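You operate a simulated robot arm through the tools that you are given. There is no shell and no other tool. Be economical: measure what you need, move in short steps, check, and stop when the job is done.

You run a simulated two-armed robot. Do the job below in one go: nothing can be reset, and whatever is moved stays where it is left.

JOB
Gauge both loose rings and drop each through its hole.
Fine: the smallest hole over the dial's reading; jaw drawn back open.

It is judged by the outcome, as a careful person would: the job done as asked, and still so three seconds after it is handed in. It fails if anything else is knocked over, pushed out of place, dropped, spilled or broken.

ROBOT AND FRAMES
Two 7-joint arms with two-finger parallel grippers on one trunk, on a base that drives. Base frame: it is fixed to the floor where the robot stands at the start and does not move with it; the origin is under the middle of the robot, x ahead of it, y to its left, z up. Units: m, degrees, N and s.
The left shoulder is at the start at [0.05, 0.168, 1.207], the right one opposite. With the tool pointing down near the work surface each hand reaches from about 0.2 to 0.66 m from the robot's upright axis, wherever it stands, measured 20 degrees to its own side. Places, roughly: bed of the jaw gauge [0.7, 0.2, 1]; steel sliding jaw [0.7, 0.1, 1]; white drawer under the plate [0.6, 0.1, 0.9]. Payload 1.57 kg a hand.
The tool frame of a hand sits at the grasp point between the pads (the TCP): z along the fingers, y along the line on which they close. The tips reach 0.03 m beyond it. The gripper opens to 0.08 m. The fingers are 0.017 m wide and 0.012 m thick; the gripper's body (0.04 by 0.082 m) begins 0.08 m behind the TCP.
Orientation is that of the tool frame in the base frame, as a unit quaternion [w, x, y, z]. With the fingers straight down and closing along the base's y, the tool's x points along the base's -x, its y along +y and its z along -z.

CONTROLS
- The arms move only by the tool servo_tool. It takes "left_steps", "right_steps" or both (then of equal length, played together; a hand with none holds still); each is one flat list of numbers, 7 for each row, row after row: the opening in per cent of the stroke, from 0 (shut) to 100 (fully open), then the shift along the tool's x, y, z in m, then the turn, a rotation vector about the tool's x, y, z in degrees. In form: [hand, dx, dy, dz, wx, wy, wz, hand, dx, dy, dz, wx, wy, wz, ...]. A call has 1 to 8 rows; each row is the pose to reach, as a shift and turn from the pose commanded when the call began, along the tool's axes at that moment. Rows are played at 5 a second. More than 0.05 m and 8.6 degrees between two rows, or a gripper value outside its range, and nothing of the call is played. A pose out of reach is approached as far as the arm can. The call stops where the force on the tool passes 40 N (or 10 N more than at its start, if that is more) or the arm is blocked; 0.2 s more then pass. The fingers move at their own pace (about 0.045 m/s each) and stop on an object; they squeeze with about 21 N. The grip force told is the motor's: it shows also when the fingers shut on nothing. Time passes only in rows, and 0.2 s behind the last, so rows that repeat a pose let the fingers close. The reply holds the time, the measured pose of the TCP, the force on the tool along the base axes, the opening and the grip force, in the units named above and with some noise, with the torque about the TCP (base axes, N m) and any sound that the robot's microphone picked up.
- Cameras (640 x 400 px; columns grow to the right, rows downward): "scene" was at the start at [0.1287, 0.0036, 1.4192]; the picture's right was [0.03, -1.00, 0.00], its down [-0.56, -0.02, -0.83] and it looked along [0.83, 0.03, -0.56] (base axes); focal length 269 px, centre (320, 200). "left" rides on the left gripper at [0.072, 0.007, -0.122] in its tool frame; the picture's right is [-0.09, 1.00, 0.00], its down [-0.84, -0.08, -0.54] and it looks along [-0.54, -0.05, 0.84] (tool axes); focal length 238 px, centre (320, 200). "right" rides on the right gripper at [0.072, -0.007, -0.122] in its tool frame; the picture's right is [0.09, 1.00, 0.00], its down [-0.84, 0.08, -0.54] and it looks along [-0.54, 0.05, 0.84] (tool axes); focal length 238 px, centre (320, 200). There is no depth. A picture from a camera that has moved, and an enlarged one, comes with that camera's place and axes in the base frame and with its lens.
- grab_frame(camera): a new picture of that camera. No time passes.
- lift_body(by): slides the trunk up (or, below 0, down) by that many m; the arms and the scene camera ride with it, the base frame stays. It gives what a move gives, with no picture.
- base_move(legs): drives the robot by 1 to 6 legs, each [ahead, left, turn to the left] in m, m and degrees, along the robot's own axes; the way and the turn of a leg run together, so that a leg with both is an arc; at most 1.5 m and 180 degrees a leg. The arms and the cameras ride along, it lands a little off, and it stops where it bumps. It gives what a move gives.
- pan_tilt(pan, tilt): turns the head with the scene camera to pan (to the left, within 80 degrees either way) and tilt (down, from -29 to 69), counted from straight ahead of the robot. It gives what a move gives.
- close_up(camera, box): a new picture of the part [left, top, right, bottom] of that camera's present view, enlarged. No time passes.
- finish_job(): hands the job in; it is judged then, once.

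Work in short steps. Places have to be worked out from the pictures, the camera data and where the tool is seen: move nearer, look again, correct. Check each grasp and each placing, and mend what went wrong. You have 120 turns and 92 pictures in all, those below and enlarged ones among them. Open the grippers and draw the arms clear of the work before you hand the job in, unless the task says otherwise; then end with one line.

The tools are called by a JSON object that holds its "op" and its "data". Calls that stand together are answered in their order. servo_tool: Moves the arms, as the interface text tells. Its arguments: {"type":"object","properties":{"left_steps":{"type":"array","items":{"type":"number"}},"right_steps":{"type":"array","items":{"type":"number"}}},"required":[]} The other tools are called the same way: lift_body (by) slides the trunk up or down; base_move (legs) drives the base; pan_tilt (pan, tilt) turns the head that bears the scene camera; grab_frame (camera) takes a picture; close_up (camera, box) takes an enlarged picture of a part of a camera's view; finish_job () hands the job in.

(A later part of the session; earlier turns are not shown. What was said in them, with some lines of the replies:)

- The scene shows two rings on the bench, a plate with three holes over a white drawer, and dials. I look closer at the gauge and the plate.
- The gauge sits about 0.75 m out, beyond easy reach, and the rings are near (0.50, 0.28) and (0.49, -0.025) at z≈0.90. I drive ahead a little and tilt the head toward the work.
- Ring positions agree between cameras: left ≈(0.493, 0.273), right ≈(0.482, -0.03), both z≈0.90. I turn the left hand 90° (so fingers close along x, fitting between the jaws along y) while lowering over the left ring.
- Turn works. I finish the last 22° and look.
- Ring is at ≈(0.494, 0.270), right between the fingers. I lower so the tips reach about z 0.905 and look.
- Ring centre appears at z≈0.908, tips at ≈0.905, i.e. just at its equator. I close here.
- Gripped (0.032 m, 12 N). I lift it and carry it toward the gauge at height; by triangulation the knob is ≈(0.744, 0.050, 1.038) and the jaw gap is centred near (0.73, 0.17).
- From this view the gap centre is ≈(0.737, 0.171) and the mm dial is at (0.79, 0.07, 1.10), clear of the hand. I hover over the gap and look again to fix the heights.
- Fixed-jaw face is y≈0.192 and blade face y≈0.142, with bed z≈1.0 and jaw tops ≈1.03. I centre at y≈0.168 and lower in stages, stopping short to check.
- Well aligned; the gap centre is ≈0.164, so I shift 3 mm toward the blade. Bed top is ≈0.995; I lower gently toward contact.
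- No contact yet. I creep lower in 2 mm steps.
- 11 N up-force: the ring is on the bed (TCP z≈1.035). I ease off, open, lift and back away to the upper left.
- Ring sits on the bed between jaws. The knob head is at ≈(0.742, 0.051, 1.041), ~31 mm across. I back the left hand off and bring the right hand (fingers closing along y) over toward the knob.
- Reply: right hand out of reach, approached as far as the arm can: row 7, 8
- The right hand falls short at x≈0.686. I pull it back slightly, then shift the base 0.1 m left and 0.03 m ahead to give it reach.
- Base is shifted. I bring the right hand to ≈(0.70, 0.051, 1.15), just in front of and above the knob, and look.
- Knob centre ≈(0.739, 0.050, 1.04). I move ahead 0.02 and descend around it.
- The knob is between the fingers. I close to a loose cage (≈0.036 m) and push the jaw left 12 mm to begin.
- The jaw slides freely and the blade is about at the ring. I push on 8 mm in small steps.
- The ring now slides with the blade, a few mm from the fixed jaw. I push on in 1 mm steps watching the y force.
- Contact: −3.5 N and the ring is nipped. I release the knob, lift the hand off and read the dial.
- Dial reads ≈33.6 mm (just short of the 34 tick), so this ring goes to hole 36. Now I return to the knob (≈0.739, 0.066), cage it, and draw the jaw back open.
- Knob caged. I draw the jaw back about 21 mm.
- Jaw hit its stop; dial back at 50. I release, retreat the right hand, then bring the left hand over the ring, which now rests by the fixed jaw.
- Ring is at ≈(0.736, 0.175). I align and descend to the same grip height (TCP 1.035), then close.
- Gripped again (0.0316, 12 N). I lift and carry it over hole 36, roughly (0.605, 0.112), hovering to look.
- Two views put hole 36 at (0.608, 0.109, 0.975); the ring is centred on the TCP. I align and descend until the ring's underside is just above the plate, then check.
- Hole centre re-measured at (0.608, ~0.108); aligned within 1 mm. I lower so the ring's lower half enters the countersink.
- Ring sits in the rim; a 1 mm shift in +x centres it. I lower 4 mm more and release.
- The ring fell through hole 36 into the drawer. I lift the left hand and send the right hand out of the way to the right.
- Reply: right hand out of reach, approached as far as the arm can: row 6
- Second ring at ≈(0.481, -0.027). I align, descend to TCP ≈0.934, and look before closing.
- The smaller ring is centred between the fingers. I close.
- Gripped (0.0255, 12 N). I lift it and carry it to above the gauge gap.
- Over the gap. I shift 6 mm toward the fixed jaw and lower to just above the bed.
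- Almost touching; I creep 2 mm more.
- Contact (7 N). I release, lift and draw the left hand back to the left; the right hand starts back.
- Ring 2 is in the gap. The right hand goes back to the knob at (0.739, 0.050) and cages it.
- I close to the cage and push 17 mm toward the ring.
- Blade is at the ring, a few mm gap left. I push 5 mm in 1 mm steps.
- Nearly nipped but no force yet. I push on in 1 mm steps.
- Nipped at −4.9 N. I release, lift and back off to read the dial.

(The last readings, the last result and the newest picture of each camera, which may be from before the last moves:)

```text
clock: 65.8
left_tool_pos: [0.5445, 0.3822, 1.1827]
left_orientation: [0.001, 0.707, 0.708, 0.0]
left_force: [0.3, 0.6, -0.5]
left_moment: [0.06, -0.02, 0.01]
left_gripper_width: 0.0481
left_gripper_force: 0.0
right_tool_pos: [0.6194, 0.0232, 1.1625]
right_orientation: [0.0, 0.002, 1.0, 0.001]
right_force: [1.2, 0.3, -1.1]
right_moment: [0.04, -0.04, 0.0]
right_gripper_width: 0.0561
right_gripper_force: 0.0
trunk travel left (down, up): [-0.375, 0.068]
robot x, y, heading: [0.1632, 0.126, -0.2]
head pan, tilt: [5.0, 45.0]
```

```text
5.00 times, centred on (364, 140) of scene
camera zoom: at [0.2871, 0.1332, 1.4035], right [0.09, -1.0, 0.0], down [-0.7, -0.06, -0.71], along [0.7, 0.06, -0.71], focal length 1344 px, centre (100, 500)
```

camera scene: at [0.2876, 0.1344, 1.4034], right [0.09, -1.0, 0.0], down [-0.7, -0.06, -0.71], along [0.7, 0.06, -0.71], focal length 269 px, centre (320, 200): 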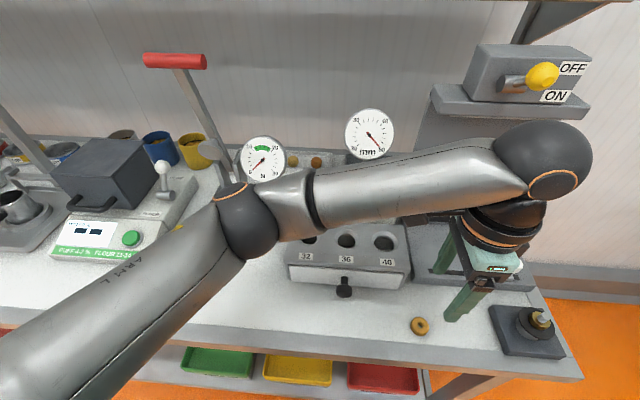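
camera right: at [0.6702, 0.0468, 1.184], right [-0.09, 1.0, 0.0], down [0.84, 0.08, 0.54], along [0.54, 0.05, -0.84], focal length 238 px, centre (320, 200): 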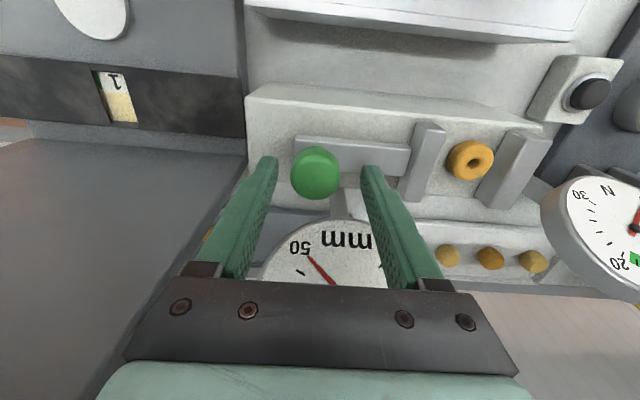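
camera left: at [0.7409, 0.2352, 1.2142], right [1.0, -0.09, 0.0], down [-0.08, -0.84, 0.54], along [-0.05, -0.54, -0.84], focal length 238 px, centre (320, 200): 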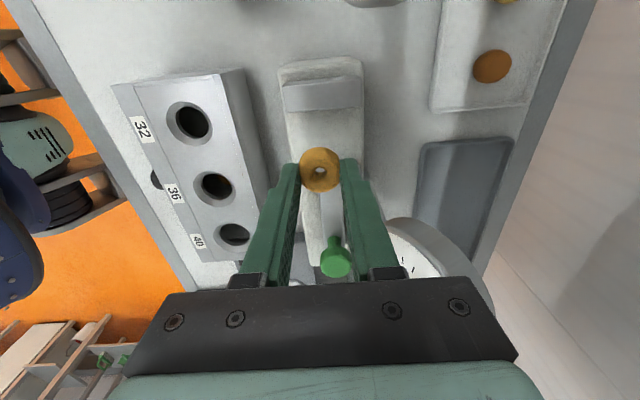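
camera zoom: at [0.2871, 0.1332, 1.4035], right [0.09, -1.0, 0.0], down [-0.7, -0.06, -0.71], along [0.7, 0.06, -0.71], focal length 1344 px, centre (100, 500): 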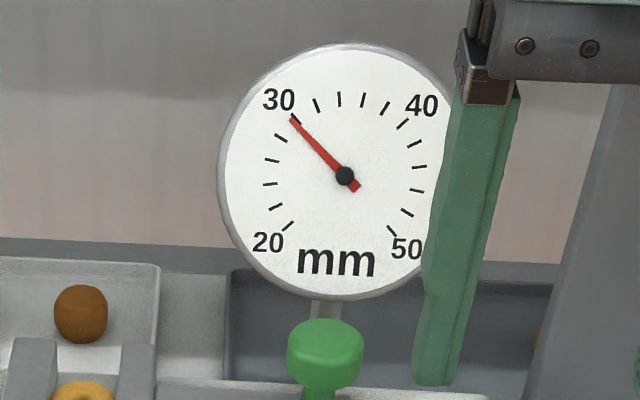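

Reading ≈29.8 mm, so hole 32. Back to the knob to draw the jaw open.

{"op": "servo_tool", "data": {"right_steps": [70, -0.04, 0.03, 0, 0, 0, 0, 70, -0.08, 0.048, 0, 0, 0, 0, 70, -0.12, 0.048, 0, 0, 0, 0, 70, -0.12, 0.048, 0.04, 0, 0, 0, 70, -0.12, 0.048, 0.08, 0, 0, 0, 70, -0.12, 0.048, 0.1, 0, 0, 0, 45, -0.12, 0.048, 0.1, 0, 0, 0, 45, -0.12, 0.048, 0.1, 0, 0, 0]}}

{"op": "grab_frame", "data": {"camera": "right"}}

```text
clock: 67.6
left_tool_pos: [0.5453, 0.3839, 1.1831]
left_orientation: [0.002, 0.708, 0.706, -0.001]
left_force: [-0.5, 0.1, -0.3]
left_moment: [0.04, -0.01, -0.01]
left_gripper_width: 0.0484
left_gripper_force: 0.0
right_tool_pos: [0.7415, 0.068, 1.064]
right_orientation: [0.0, 0.001, 1.0, 0.0]
right_force: [-0.3, 0.4, 0.3]
right_moment: [-0.02, 0.02, 0.01]
right_gripper_width: 0.0363
right_gripper_force: 0.2
trunk travel left (down, up): [-0.375, 0.068]
robot x, y, heading: [0.1687, 0.1294, -0.1]
head pan, tilt: [5.0, 45.0]
```

```text
34 pictures are left
camera right: at [0.6687, 0.0616, 1.1864], right [-0.09, 1.0, 0.0], down [0.84, 0.08, 0.54], along [0.54, 0.05, -0.84], focal length 238 px, centre (320, 200)
```

right: 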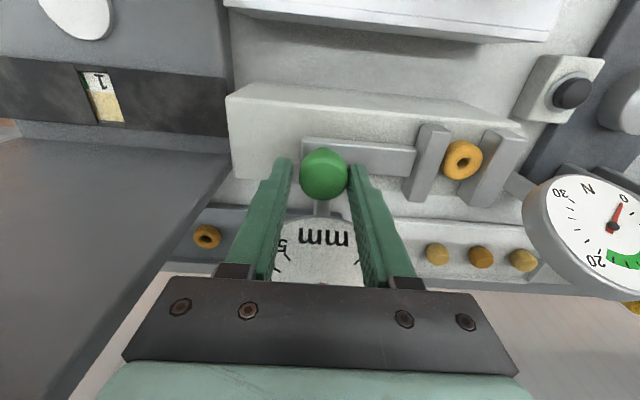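

Caged. I draw the jaw back to its stop.

{"op": "servo_tool", "data": {"right_steps": [45, 0, -0.006, 0, 0, 0, 0, 45, 0, -0.012, 0, 0, 0, 0, 45, 0, -0.017, 0, 0, 0, 0, 45, 0, -0.02, 0, 0, 0, 0, 45, 0, -0.0225, 0, 0, 0, 0, 45, 0, -0.0225, 0, 0, 0, 0]}}

```text
clock: 69.0
left_tool_pos: [0.5459, 0.3835, 1.1827]
left_orientation: [0.0, 0.707, 0.707, -0.001]
left_force: [0.4, 0.4, 0.8]
left_moment: [0.01, 0.02, -0.01]
left_gripper_width: 0.048
left_gripper_force: 0.1
right_tool_pos: [0.7404, 0.0464, 1.0629]
right_orientation: [0.0, 0.001, 1.0, 0.0]
right_force: [-0.3, 1.6, -1.3]
right_moment: [-0.01, 0.0, 0.0]
right_gripper_width: 0.0373
right_gripper_force: 0.6
trunk travel left (down, up): [-0.375, 0.068]
robot x, y, heading: [0.1653, 0.1297, -0.1]
head pan, tilt: [5.0, 45.0]
```

Stop felt. I release, withdraw the right hand to the right, and send the left hand to the ring.

{"op": "servo_tool", "data": {"right_steps": [70, 0, 0, 0, 0, 0, 0, 70, 0, 0, 0, 0, 0, 0, 70, 0, 0, -0.045, 0, 0, 0, 70, 0, 0, -0.09, 0, 0, 0, 70, 0.04, -0.02, -0.1, 0, 0, 0, 70, 0.085, -0.03, -0.1, 0, 0, 0, 70, 0.12, -0.065, -0.1, 0, 0, 0, 70, 0.15, -0.1, -0.1, 0, 0, 0], "left_steps": [65, 0, 0, 0, 0, 0, 0, 65, 0, 0, 0, 0, 0, 0, 65, -0.02, 0.02, 0, 0, 0, 0, 65, -0.04, 0.04, 0, 0, 0, 0, 65, -0.07, 0.07, 0, 0, 0, 0, 65, -0.1, 0.1, 0, 0, 0, 0, 65, -0.13, 0.13, 0, 0, 0, 0, 65, -0.15, 0.16, 0, 0, 0, 0]}}

{"op": "servo_tool", "data": {"left_steps": [65, -0.03, 0.02, 0.02, 0, 0, 0, 65, -0.056, 0.03, 0.05, 0, 0, 0, 65, -0.056, 0.03, 0.05, 0, 0, 0]}}

{"op": "grab_frame", "data": {"camera": "left"}}

{"op": "close_up", "data": {"camera": "scene", "box": [270, 115, 414, 205]}}

```text
clock: 70.8
left_tool_pos: [0.7055, 0.2281, 1.1832]
left_orientation: [-0.001, 0.709, 0.706, 0.001]
left_force: [-0.2, -0.7, 0.4]
left_moment: [-0.01, 0.06, -0.01]
left_gripper_width: 0.052
left_gripper_force: 0.1
right_tool_pos: [0.5916, -0.0504, 1.1615]
right_orientation: [0.0, 0.002, 1.0, -0.001]
right_force: [0.4, -0.7, -1.0]
right_moment: [0.02, -0.04, 0.02]
right_gripper_width: 0.056
right_gripper_force: 0.0
trunk travel left (down, up): [-0.375, 0.068]
robot x, y, heading: [0.1676, 0.1287, 0.0]
head pan, tilt: [5.0, 45.0]
```

```text
clock: 71.6
left_tool_pos: [0.7368, 0.1738, 1.1325]
left_orientation: [0.001, 0.708, 0.706, 0.0]
left_force: [0.3, -0.1, -1.1]
left_moment: [0.01, -0.02, 0.02]
left_gripper_width: 0.0521
left_gripper_force: 0.1
right_tool_pos: [0.5923, -0.0496, 1.1623]
right_orientation: [0.0, 0.001, 1.0, 0.0]
right_force: [0.3, 0.5, -1.4]
right_moment: [0.0, 0.02, -0.04]
right_gripper_width: 0.056
right_gripper_force: 0.0
trunk travel left (down, up): [-0.375, 0.068]
robot x, y, heading: [0.1667, 0.1296, -0.2]
head pan, tilt: [5.0, 45.0]
```

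```text
33 pictures are left
camera left: at [0.7434, 0.2449, 1.2548], right [1.0, -0.09, 0.0], down [-0.08, -0.84, 0.54], along [-0.05, -0.54, -0.84], focal length 238 px, centre (320, 200)
```

left: 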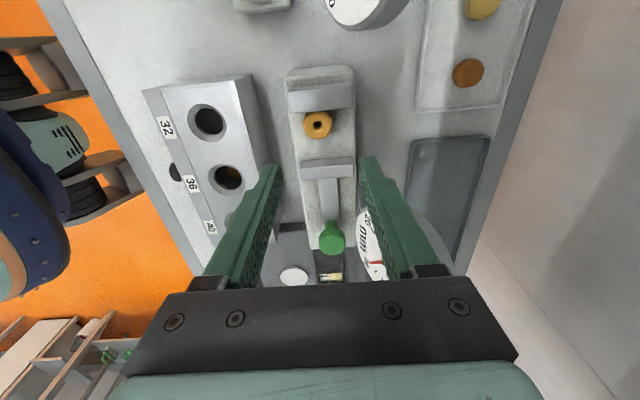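

```text
4.44 times, centred on (342, 160) of scene
camera zoom: at [0.2876, 0.1345, 1.4034], right [0.09, -1.0, 0.0], down [-0.7, -0.06, -0.71], along [0.7, 0.06, -0.71], focal length 1195 px, centre (222, 378)
```

zoom: 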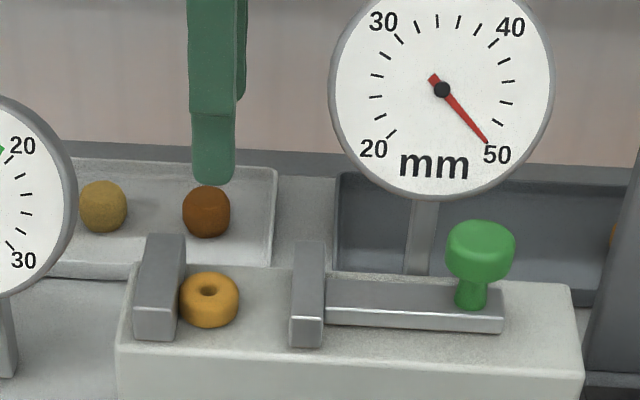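

Dial back at 50; ring 2 at ≈(0.735, 0.177). I align, descend, and grip.

{"op": "servo_tool", "data": {"left_steps": [65, 0.0035, -0.001, 0.03, 0, 0, 0, 65, 0.0035, -0.001, 0.06, 0, 0, 0, 65, 0.0035, -0.001, 0.085, 0, 0, 0, 65, 0.0035, -0.001, 0.0975, 0, 0, 0, 10, 0.0035, -0.001, 0.0975, 0, 0, 0, 10, 0.0035, -0.001, 0.0975, 0, 0, 0, 10, 0.0035, -0.001, 0.0975, 0, 0, 0, 10, 0.0035, -0.001, 0.0975, 0, 0, 0]}}

{"op": "close_up", "data": {"camera": "left", "box": [220, 80, 420, 205]}}

```text
clock: 73.4
left_tool_pos: [0.735, 0.1769, 1.033]
left_orientation: [0.0, 0.708, 0.706, 0.0]
left_force: [0.2, 0.2, 0.0]
left_moment: [0.01, 0.02, 0.01]
left_gripper_width: 0.0283
left_gripper_force: 11.8
right_tool_pos: [0.5916, -0.0479, 1.1628]
right_orientation: [0.001, 0.001, 1.0, 0.0]
right_force: [-0.7, 0.0, -0.3]
right_moment: [0.02, 0.0, -0.03]
right_gripper_width: 0.056
right_gripper_force: 0.0
trunk travel left (down, up): [-0.375, 0.068]
robot x, y, heading: [0.1642, 0.127, 0.1]
head pan, tilt: [5.0, 45.0]
```

```text
3.20 times, centred on (320, 142) of left
camera zoom: at [0.743, 0.249, 1.1555], right [1.0, -0.09, 0.0], down [-0.08, -0.84, 0.54], along [-0.05, -0.54, -0.84], focal length 763 px, centre (320, 384)
```

zoom: 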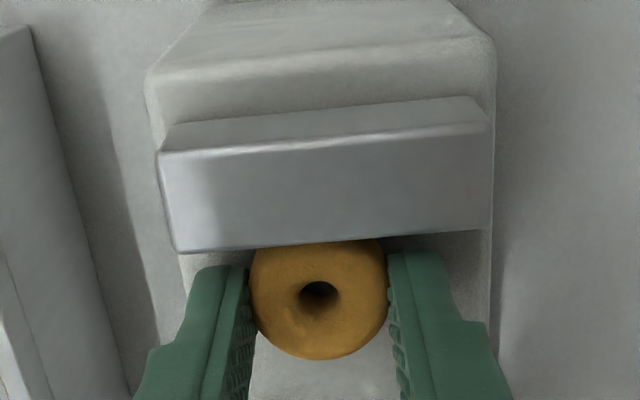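

Gripped (0.028). I lift and carry over hole 32, ≈(0.607, 0.184).

{"op": "servo_tool", "data": {"left_steps": [10, 0, 0, -0.03, 0, 0, 0, 10, 0, 0, -0.075, 0, 0, 0, 10, 0.002, -0.035, -0.075, 0, 0, 0, 10, 0.004, -0.07, -0.075, 0, 0, 0, 10, 0.007, -0.105, -0.06, 0, 0, 0, 10, 0.007, -0.128, -0.045, 0, 0, 0, 10, 0.007, -0.128, -0.035, 0, 0, 0, 10, 0.007, -0.128, -0.035, 0, 0, 0]}}

{"op": "close_up", "data": {"camera": "left", "box": [220, 80, 420, 205]}}

{"op": "close_up", "data": {"camera": "scene", "box": [270, 190, 430, 290]}}

```text
clock: 75.2
left_tool_pos: [0.6082, 0.1856, 1.0699]
left_orientation: [0.002, 0.707, 0.707, 0.001]
left_force: [-0.3, -0.6, -1.2]
left_moment: [-0.01, 0.04, -0.02]
left_gripper_width: 0.0279
left_gripper_force: 12.1
right_tool_pos: [0.5922, -0.0495, 1.1616]
right_orientation: [0.001, 0.001, 1.0, 0.0]
right_force: [-0.1, 0.5, -0.2]
right_moment: [0.0, -0.02, -0.01]
right_gripper_width: 0.0559
right_gripper_force: 0.1
trunk travel left (down, up): [-0.375, 0.068]
robot x, y, heading: [0.1678, 0.1289, -0.2]
head pan, tilt: [5.0, 45.0]
```

```text
3.20 times, centred on (320, 142) of left
camera zoom: at [0.6139, 0.2582, 1.1919], right [1.0, -0.09, 0.0], down [-0.08, -0.84, 0.54], along [-0.05, -0.54, -0.84], focal length 763 px, centre (320, 384)
```

zoom: 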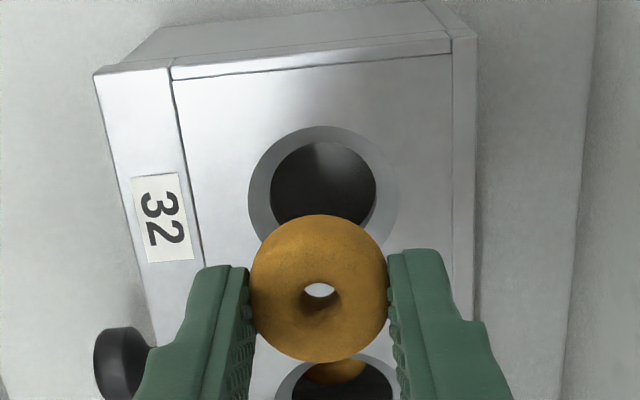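

```text
4.00 times, centred on (350, 240) of scene
camera zoom: at [0.2876, 0.1345, 1.4034], right [0.09, -1.0, 0.0], down [-0.7, -0.06, -0.71], along [0.7, 0.06, -0.71], focal length 1075 px, centre (200, 40)
```

zoom: 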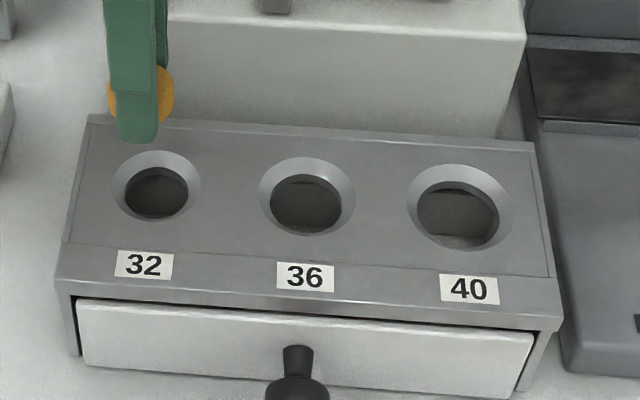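

Hole 32 is at ≈(0.608, 0.183). I shift −2.5 mm in y and descend to just above the rim for a check.

{"op": "servo_tool", "data": {"left_steps": [10, -0.0025, 0, 0.02, 0, 0, 0, 10, -0.0025, 0, 0.045, 0, 0, 0, 10, -0.0025, 0, 0.058, 0, 0, 0, 10, -0.0025, 0, 0.058, 0, 0, 0]}}

{"op": "close_up", "data": {"camera": "left", "box": [220, 80, 420, 205]}}

```text
clock: 76.2
left_tool_pos: [0.6046, 0.1835, 1.0114]
left_orientation: [0.001, 0.708, 0.707, -0.001]
left_force: [0.6, 0.0, 0.2]
left_moment: [0.01, 0.01, -0.01]
left_gripper_width: 0.0279
left_gripper_force: 12.2
right_tool_pos: [0.5937, -0.0484, 1.1623]
right_orientation: [0.001, 0.001, 1.0, 0.0]
right_force: [-0.5, 0.2, -0.1]
right_moment: [0.02, 0.06, -0.01]
right_gripper_width: 0.0561
right_gripper_force: 0.1
trunk travel left (down, up): [-0.375, 0.068]
robot x, y, heading: [0.1699, 0.1276, 0.2]
head pan, tilt: [5.0, 45.0]
```

```text
3.20 times, centred on (320, 142) of left
camera zoom: at [0.6117, 0.2545, 1.1334], right [1.0, -0.09, 0.0], down [-0.08, -0.84, 0.54], along [-0.05, -0.54, -0.84], focal length 763 px, centre (320, 384)
```

zoom: 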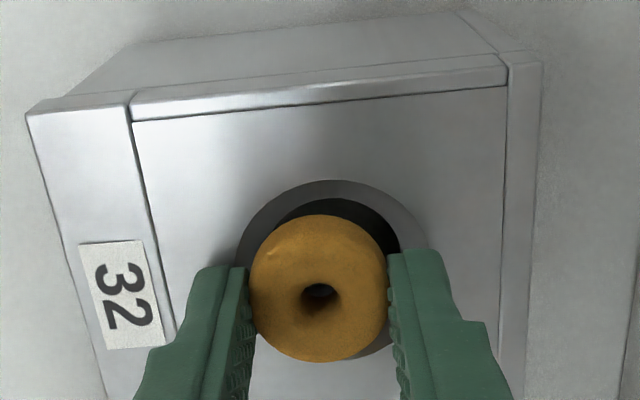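

Ring is ~2.8 mm short in x and ~1 mm in y. I correct that and lower 3 mm, then recheck.

{"op": "servo_tool", "data": {"left_steps": [10, 0.001, 0.0028, 0, 0, 0, 0, 10, 0.001, 0.0028, 0.003, 0, 0, 0, 10, 0.001, 0.0028, 0.003, 0, 0, 0]}}

{"op": "close_up", "data": {"camera": "left", "box": [220, 80, 420, 205]}}

```text
clock: 77.0
left_tool_pos: [0.609, 0.184, 1.0074]
left_orientation: [0.001, 0.707, 0.707, -0.001]
left_force: [-0.3, 0.7, 0.3]
left_moment: [-0.01, 0.01, -0.01]
left_gripper_width: 0.0277
left_gripper_force: 12.0
right_tool_pos: [0.5921, -0.0491, 1.1625]
right_orientation: [0.0, 0.001, 1.0, 0.0]
right_force: [-0.8, 0.5, 0.1]
right_moment: [0.0, 0.0, 0.0]
right_gripper_width: 0.056
right_gripper_force: 0.1
trunk travel left (down, up): [-0.375, 0.068]
robot x, y, heading: [0.1656, 0.1306, -0.2]
head pan, tilt: [5.0, 45.0]
```

```text
3.20 times, centred on (320, 142) of left
camera zoom: at [0.6154, 0.2559, 1.1303], right [1.0, -0.09, 0.0], down [-0.08, -0.84, 0.54], along [-0.05, -0.54, -0.84], focal length 763 px, centre (320, 384)
```

zoom: 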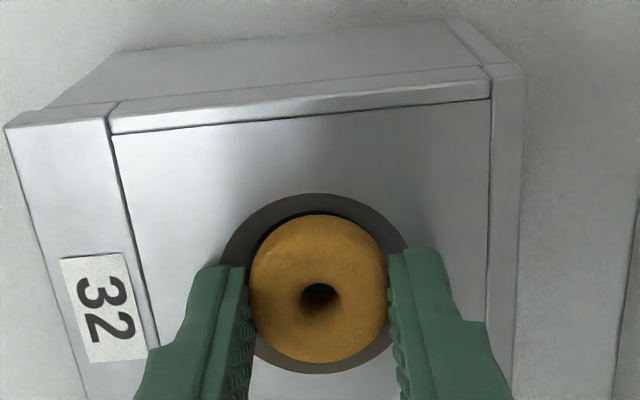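

Now centred in the rim. I lower 2 mm and release.

{"op": "servo_tool", "data": {"left_steps": [10, 0, -0.0003, 0.002, 0, 0, 0, 10, 0, -0.0003, 0.002, 0, 0, 0, 55, 0, -0.0003, 0.002, 0, 0, 0, 55, 0, -0.0003, 0.002, 0, 0, 0, 55, 0, -0.0003, 0.002, 0, 0, 0, 55, 0, -0.0003, 0.002, 0, 0, 0]}}

{"op": "close_up", "data": {"camera": "left", "box": [220, 80, 420, 205]}}

```text
clock: 78.4
left_tool_pos: [0.61, 0.1845, 1.0083]
left_orientation: [0.003, 0.707, 0.707, 0.001]
left_force: [14.8, 2.0, 21.6]
left_moment: [0.15, 0.06, -0.11]
left_gripper_width: 0.0306
left_gripper_force: 0.0
right_tool_pos: [0.5926, -0.0488, 1.1633]
right_orientation: [0.0, 0.001, 1.0, 0.0]
right_force: [0.5, 0.1, -0.6]
right_moment: [-0.06, 0.0, -0.03]
right_gripper_width: 0.056
right_gripper_force: 0.1
trunk travel left (down, up): [-0.375, 0.068]
robot x, y, heading: [0.1689, 0.1256, -0.1]
head pan, tilt: [5.0, 45.0]
```

```text
3.20 times, centred on (320, 142) of left
camera zoom: at [0.6158, 0.2562, 1.1302], right [1.0, -0.09, 0.0], down [-0.08, -0.84, 0.54], along [-0.05, -0.54, -0.84], focal length 763 px, centre (320, 384)
```

zoom: 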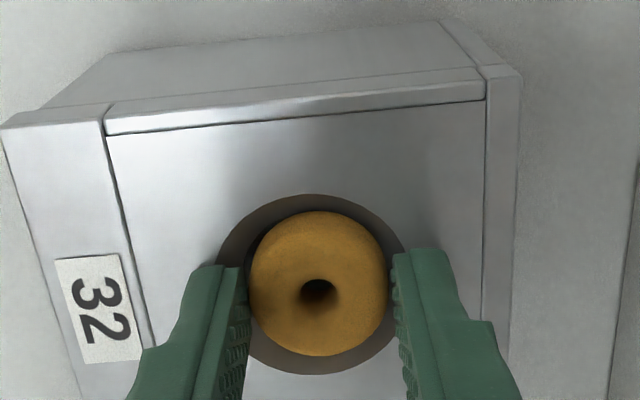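

The fingertips are wedged on the chamfer and cannot open fully. I raise in 1 mm steps so they open and the ring drops.

{"op": "servo_tool", "data": {"left_steps": [55, 0, -0.001, -0.001, 0, 0, 0, 55, 0, -0.001, -0.002, 0, 0, 0, 55, 0, -0.001, -0.003, 0, 0, 0, 55, 0, -0.001, -0.004, 0, 0, 0, 55, 0, -0.001, -0.005, 0, 0, 0, 55, 0, -0.001, -0.006, 0, 0, 0]}}

{"op": "close_up", "data": {"camera": "left", "box": [220, 80, 420, 205]}}

```text
clock: 79.8
left_tool_pos: [0.6066, 0.1847, 1.0137]
left_orientation: [0.0, 0.708, 0.706, 0.001]
left_force: [0.3, 0.2, 0.1]
left_moment: [0.03, 0.01, -0.02]
left_gripper_width: 0.0441
left_gripper_force: 0.1
right_tool_pos: [0.5934, -0.0487, 1.1629]
right_orientation: [0.0, 0.001, 1.0, 0.001]
right_force: [0.0, 0.3, -0.2]
right_moment: [0.01, 0.01, -0.03]
right_gripper_width: 0.0559
right_gripper_force: 0.0
trunk travel left (down, up): [-0.375, 0.068]
robot x, y, heading: [0.1644, 0.1249, 0.1]
head pan, tilt: [5.0, 45.0]
```

```text
3.20 times, centred on (320, 142) of left
camera zoom: at [0.6141, 0.2553, 1.1349], right [1.0, -0.09, 0.0], down [-0.08, -0.84, 0.54], along [-0.05, -0.54, -0.84], focal length 763 px, centre (320, 384)
```

zoom: 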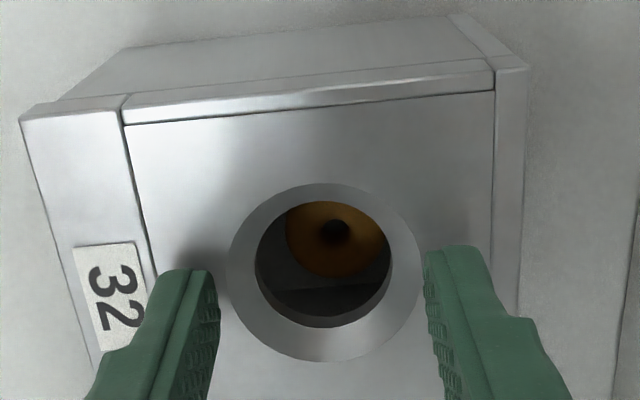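

The second ring dropped through hole 32. I lift away, withdraw both hands with grippers open, and check the final scene.

{"op": "servo_tool", "data": {"left_steps": [55, 0, 0, -0.04, 0, 0, 0, 80, 0, 0, -0.085, 0, 0, 0, 100, 0, 0, -0.13, 0, 0, 0, 100, 0.03, -0.03, -0.16, 0, 0, 0, 100, 0.06, -0.06, -0.17, 0, 0, 0, 100, 0.1, -0.08, -0.17, 0, 0, 0, 100, 0.14, -0.1, -0.17, 0, 0, 0], "right_steps": [70, 0.02, -0.04, 0, 0, 0, 0, 80, 0.04, -0.08, 0, 0, 0, 0, 90, 0.06, -0.12, -0.01, 0, 0, 0, 100, 0.08, -0.16, -0.02, 0, 0, 0, 100, 0.1, -0.18, -0.03, 0, 0, 0, 100, 0.1, -0.18, -0.03, 0, 0, 0, 100, 0.1, -0.18, -0.03, 0, 0, 0]}}

{"op": "grab_frame", "data": {"camera": "scene"}}

{"op": "close_up", "data": {"camera": "scene", "box": [270, 100, 430, 300]}}

```text
refused: row 4 steps farther than a row can; nothing moved
```

```text
24 pictures are left
camera scene: at [0.2879, 0.1344, 1.4033], right [0.09, -1.0, 0.0], down [-0.7, -0.06, -0.71], along [0.7, 0.06, -0.71], focal length 269 px, centre (320, 200)
```

scene: 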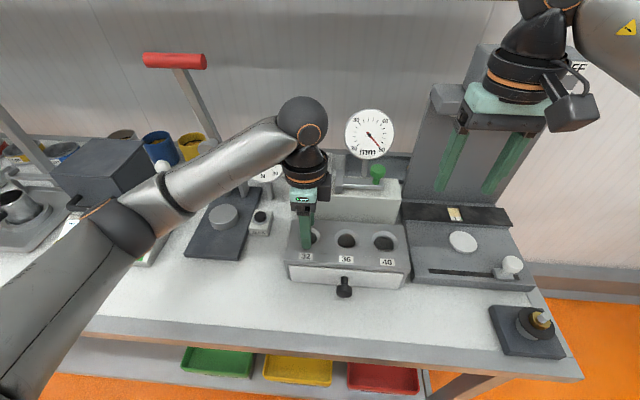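

```text
2.00 times, centred on (350, 200) of scene
camera zoom: at [0.2879, 0.1344, 1.4033], right [0.09, -1.0, 0.0], down [-0.7, -0.06, -0.71], along [0.7, 0.06, -0.71], focal length 538 px, centre (260, 200)
```

zoom: 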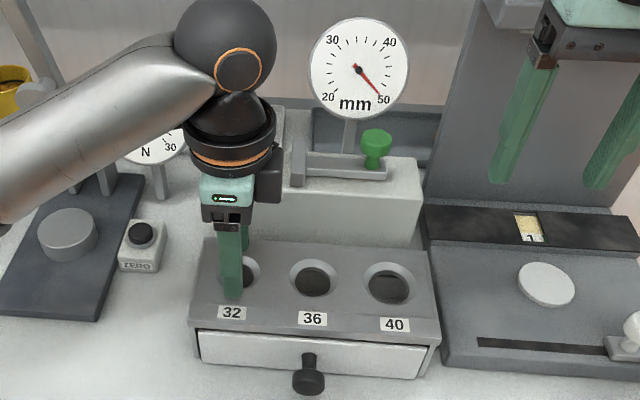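

That withdrawal was refused for one step being too long; I repeat it with shorter steps.

{"op": "servo_tool", "data": {"left_steps": [55, 0, 0, -0.04, 0, 0, 0, 80, 0, 0, -0.085, 0, 0, 0, 100, 0, 0, -0.13, 0, 0, 0, 100, 0.02, -0.02, -0.15, 0, 0, 0, 100, 0.045, -0.045, -0.16, 0, 0, 0, 100, 0.08, -0.065, -0.17, 0, 0, 0, 100, 0.115, -0.085, -0.17, 0, 0, 0], "right_steps": [70, 0.02, -0.03, 0, 0, 0, 0, 80, 0.04, -0.06, 0, 0, 0, 0, 90, 0.06, -0.09, -0.01, 0, 0, 0, 100, 0.08, -0.12, -0.02, 0, 0, 0, 100, 0.1, -0.15, -0.03, 0, 0, 0, 100, 0.1, -0.16, -0.03, 0, 0, 0, 100, 0.1, -0.16, -0.03, 0, 0, 0]}}

{"op": "close_up", "data": {"camera": "scene", "box": [190, 90, 430, 300]}}

{"op": "grab_frame", "data": {"camera": "scene"}}

```text
clock: 81.4
left_tool_pos: [0.5237, 0.3008, 1.1831]
left_orientation: [0.001, 0.708, 0.707, 0.0]
left_force: [0.7, 0.2, 0.6]
left_moment: [0.01, 0.01, -0.04]
left_gripper_width: 0.08
left_gripper_force: 0.1
right_tool_pos: [0.4924, -0.2121, 1.1922]
right_orientation: [0.0, 0.001, 1.0, 0.0]
right_force: [1.0, 0.5, 0.3]
right_moment: [-0.02, -0.03, -0.03]
right_gripper_width: 0.0797
right_gripper_force: 0.1
trunk travel left (down, up): [-0.375, 0.068]
robot x, y, heading: [0.1665, 0.1269, -0.1]
head pan, tilt: [5.0, 45.0]
```

```text
1.90 times, centred on (310, 195) of scene
camera zoom: at [0.287, 0.1352, 1.4034], right [0.09, -1.0, 0.0], down [-0.7, -0.06, -0.71], along [0.7, 0.06, -0.71], focal length 512 px, centre (339, 210)
```

zoom: 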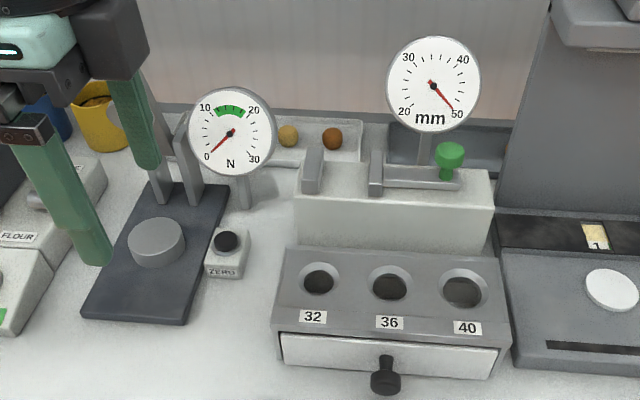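

```text
21 pictures are left
camera scene: at [0.287, 0.1352, 1.4034], right [0.09, -1.0, 0.0], down [-0.7, -0.06, -0.71], along [0.7, 0.06, -0.71], focal length 269 px, centre (320, 200)
```

scene: 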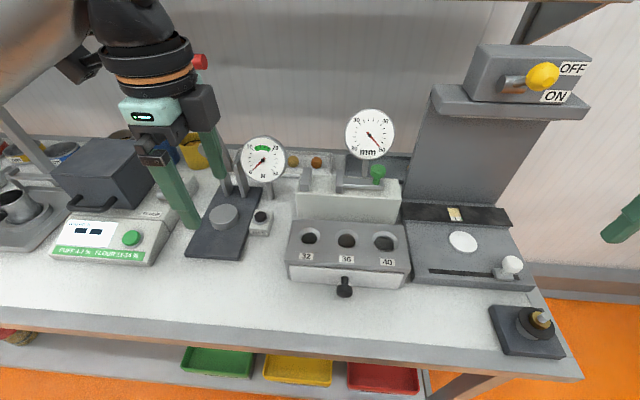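

Both rings are in the drawer, the jaw is open with the dial at 50, nothing else moved, and both hands are clear with grippers open. I hand it in.

{"op": "finish_job", "data": {}}

```text
The job is handed in.
```

Both rings were gauged and dropped: the one reading about 33.6 mm went through hole 36, the one reading about 29.8 mm through hole 32, and the jaw is drawn back open.
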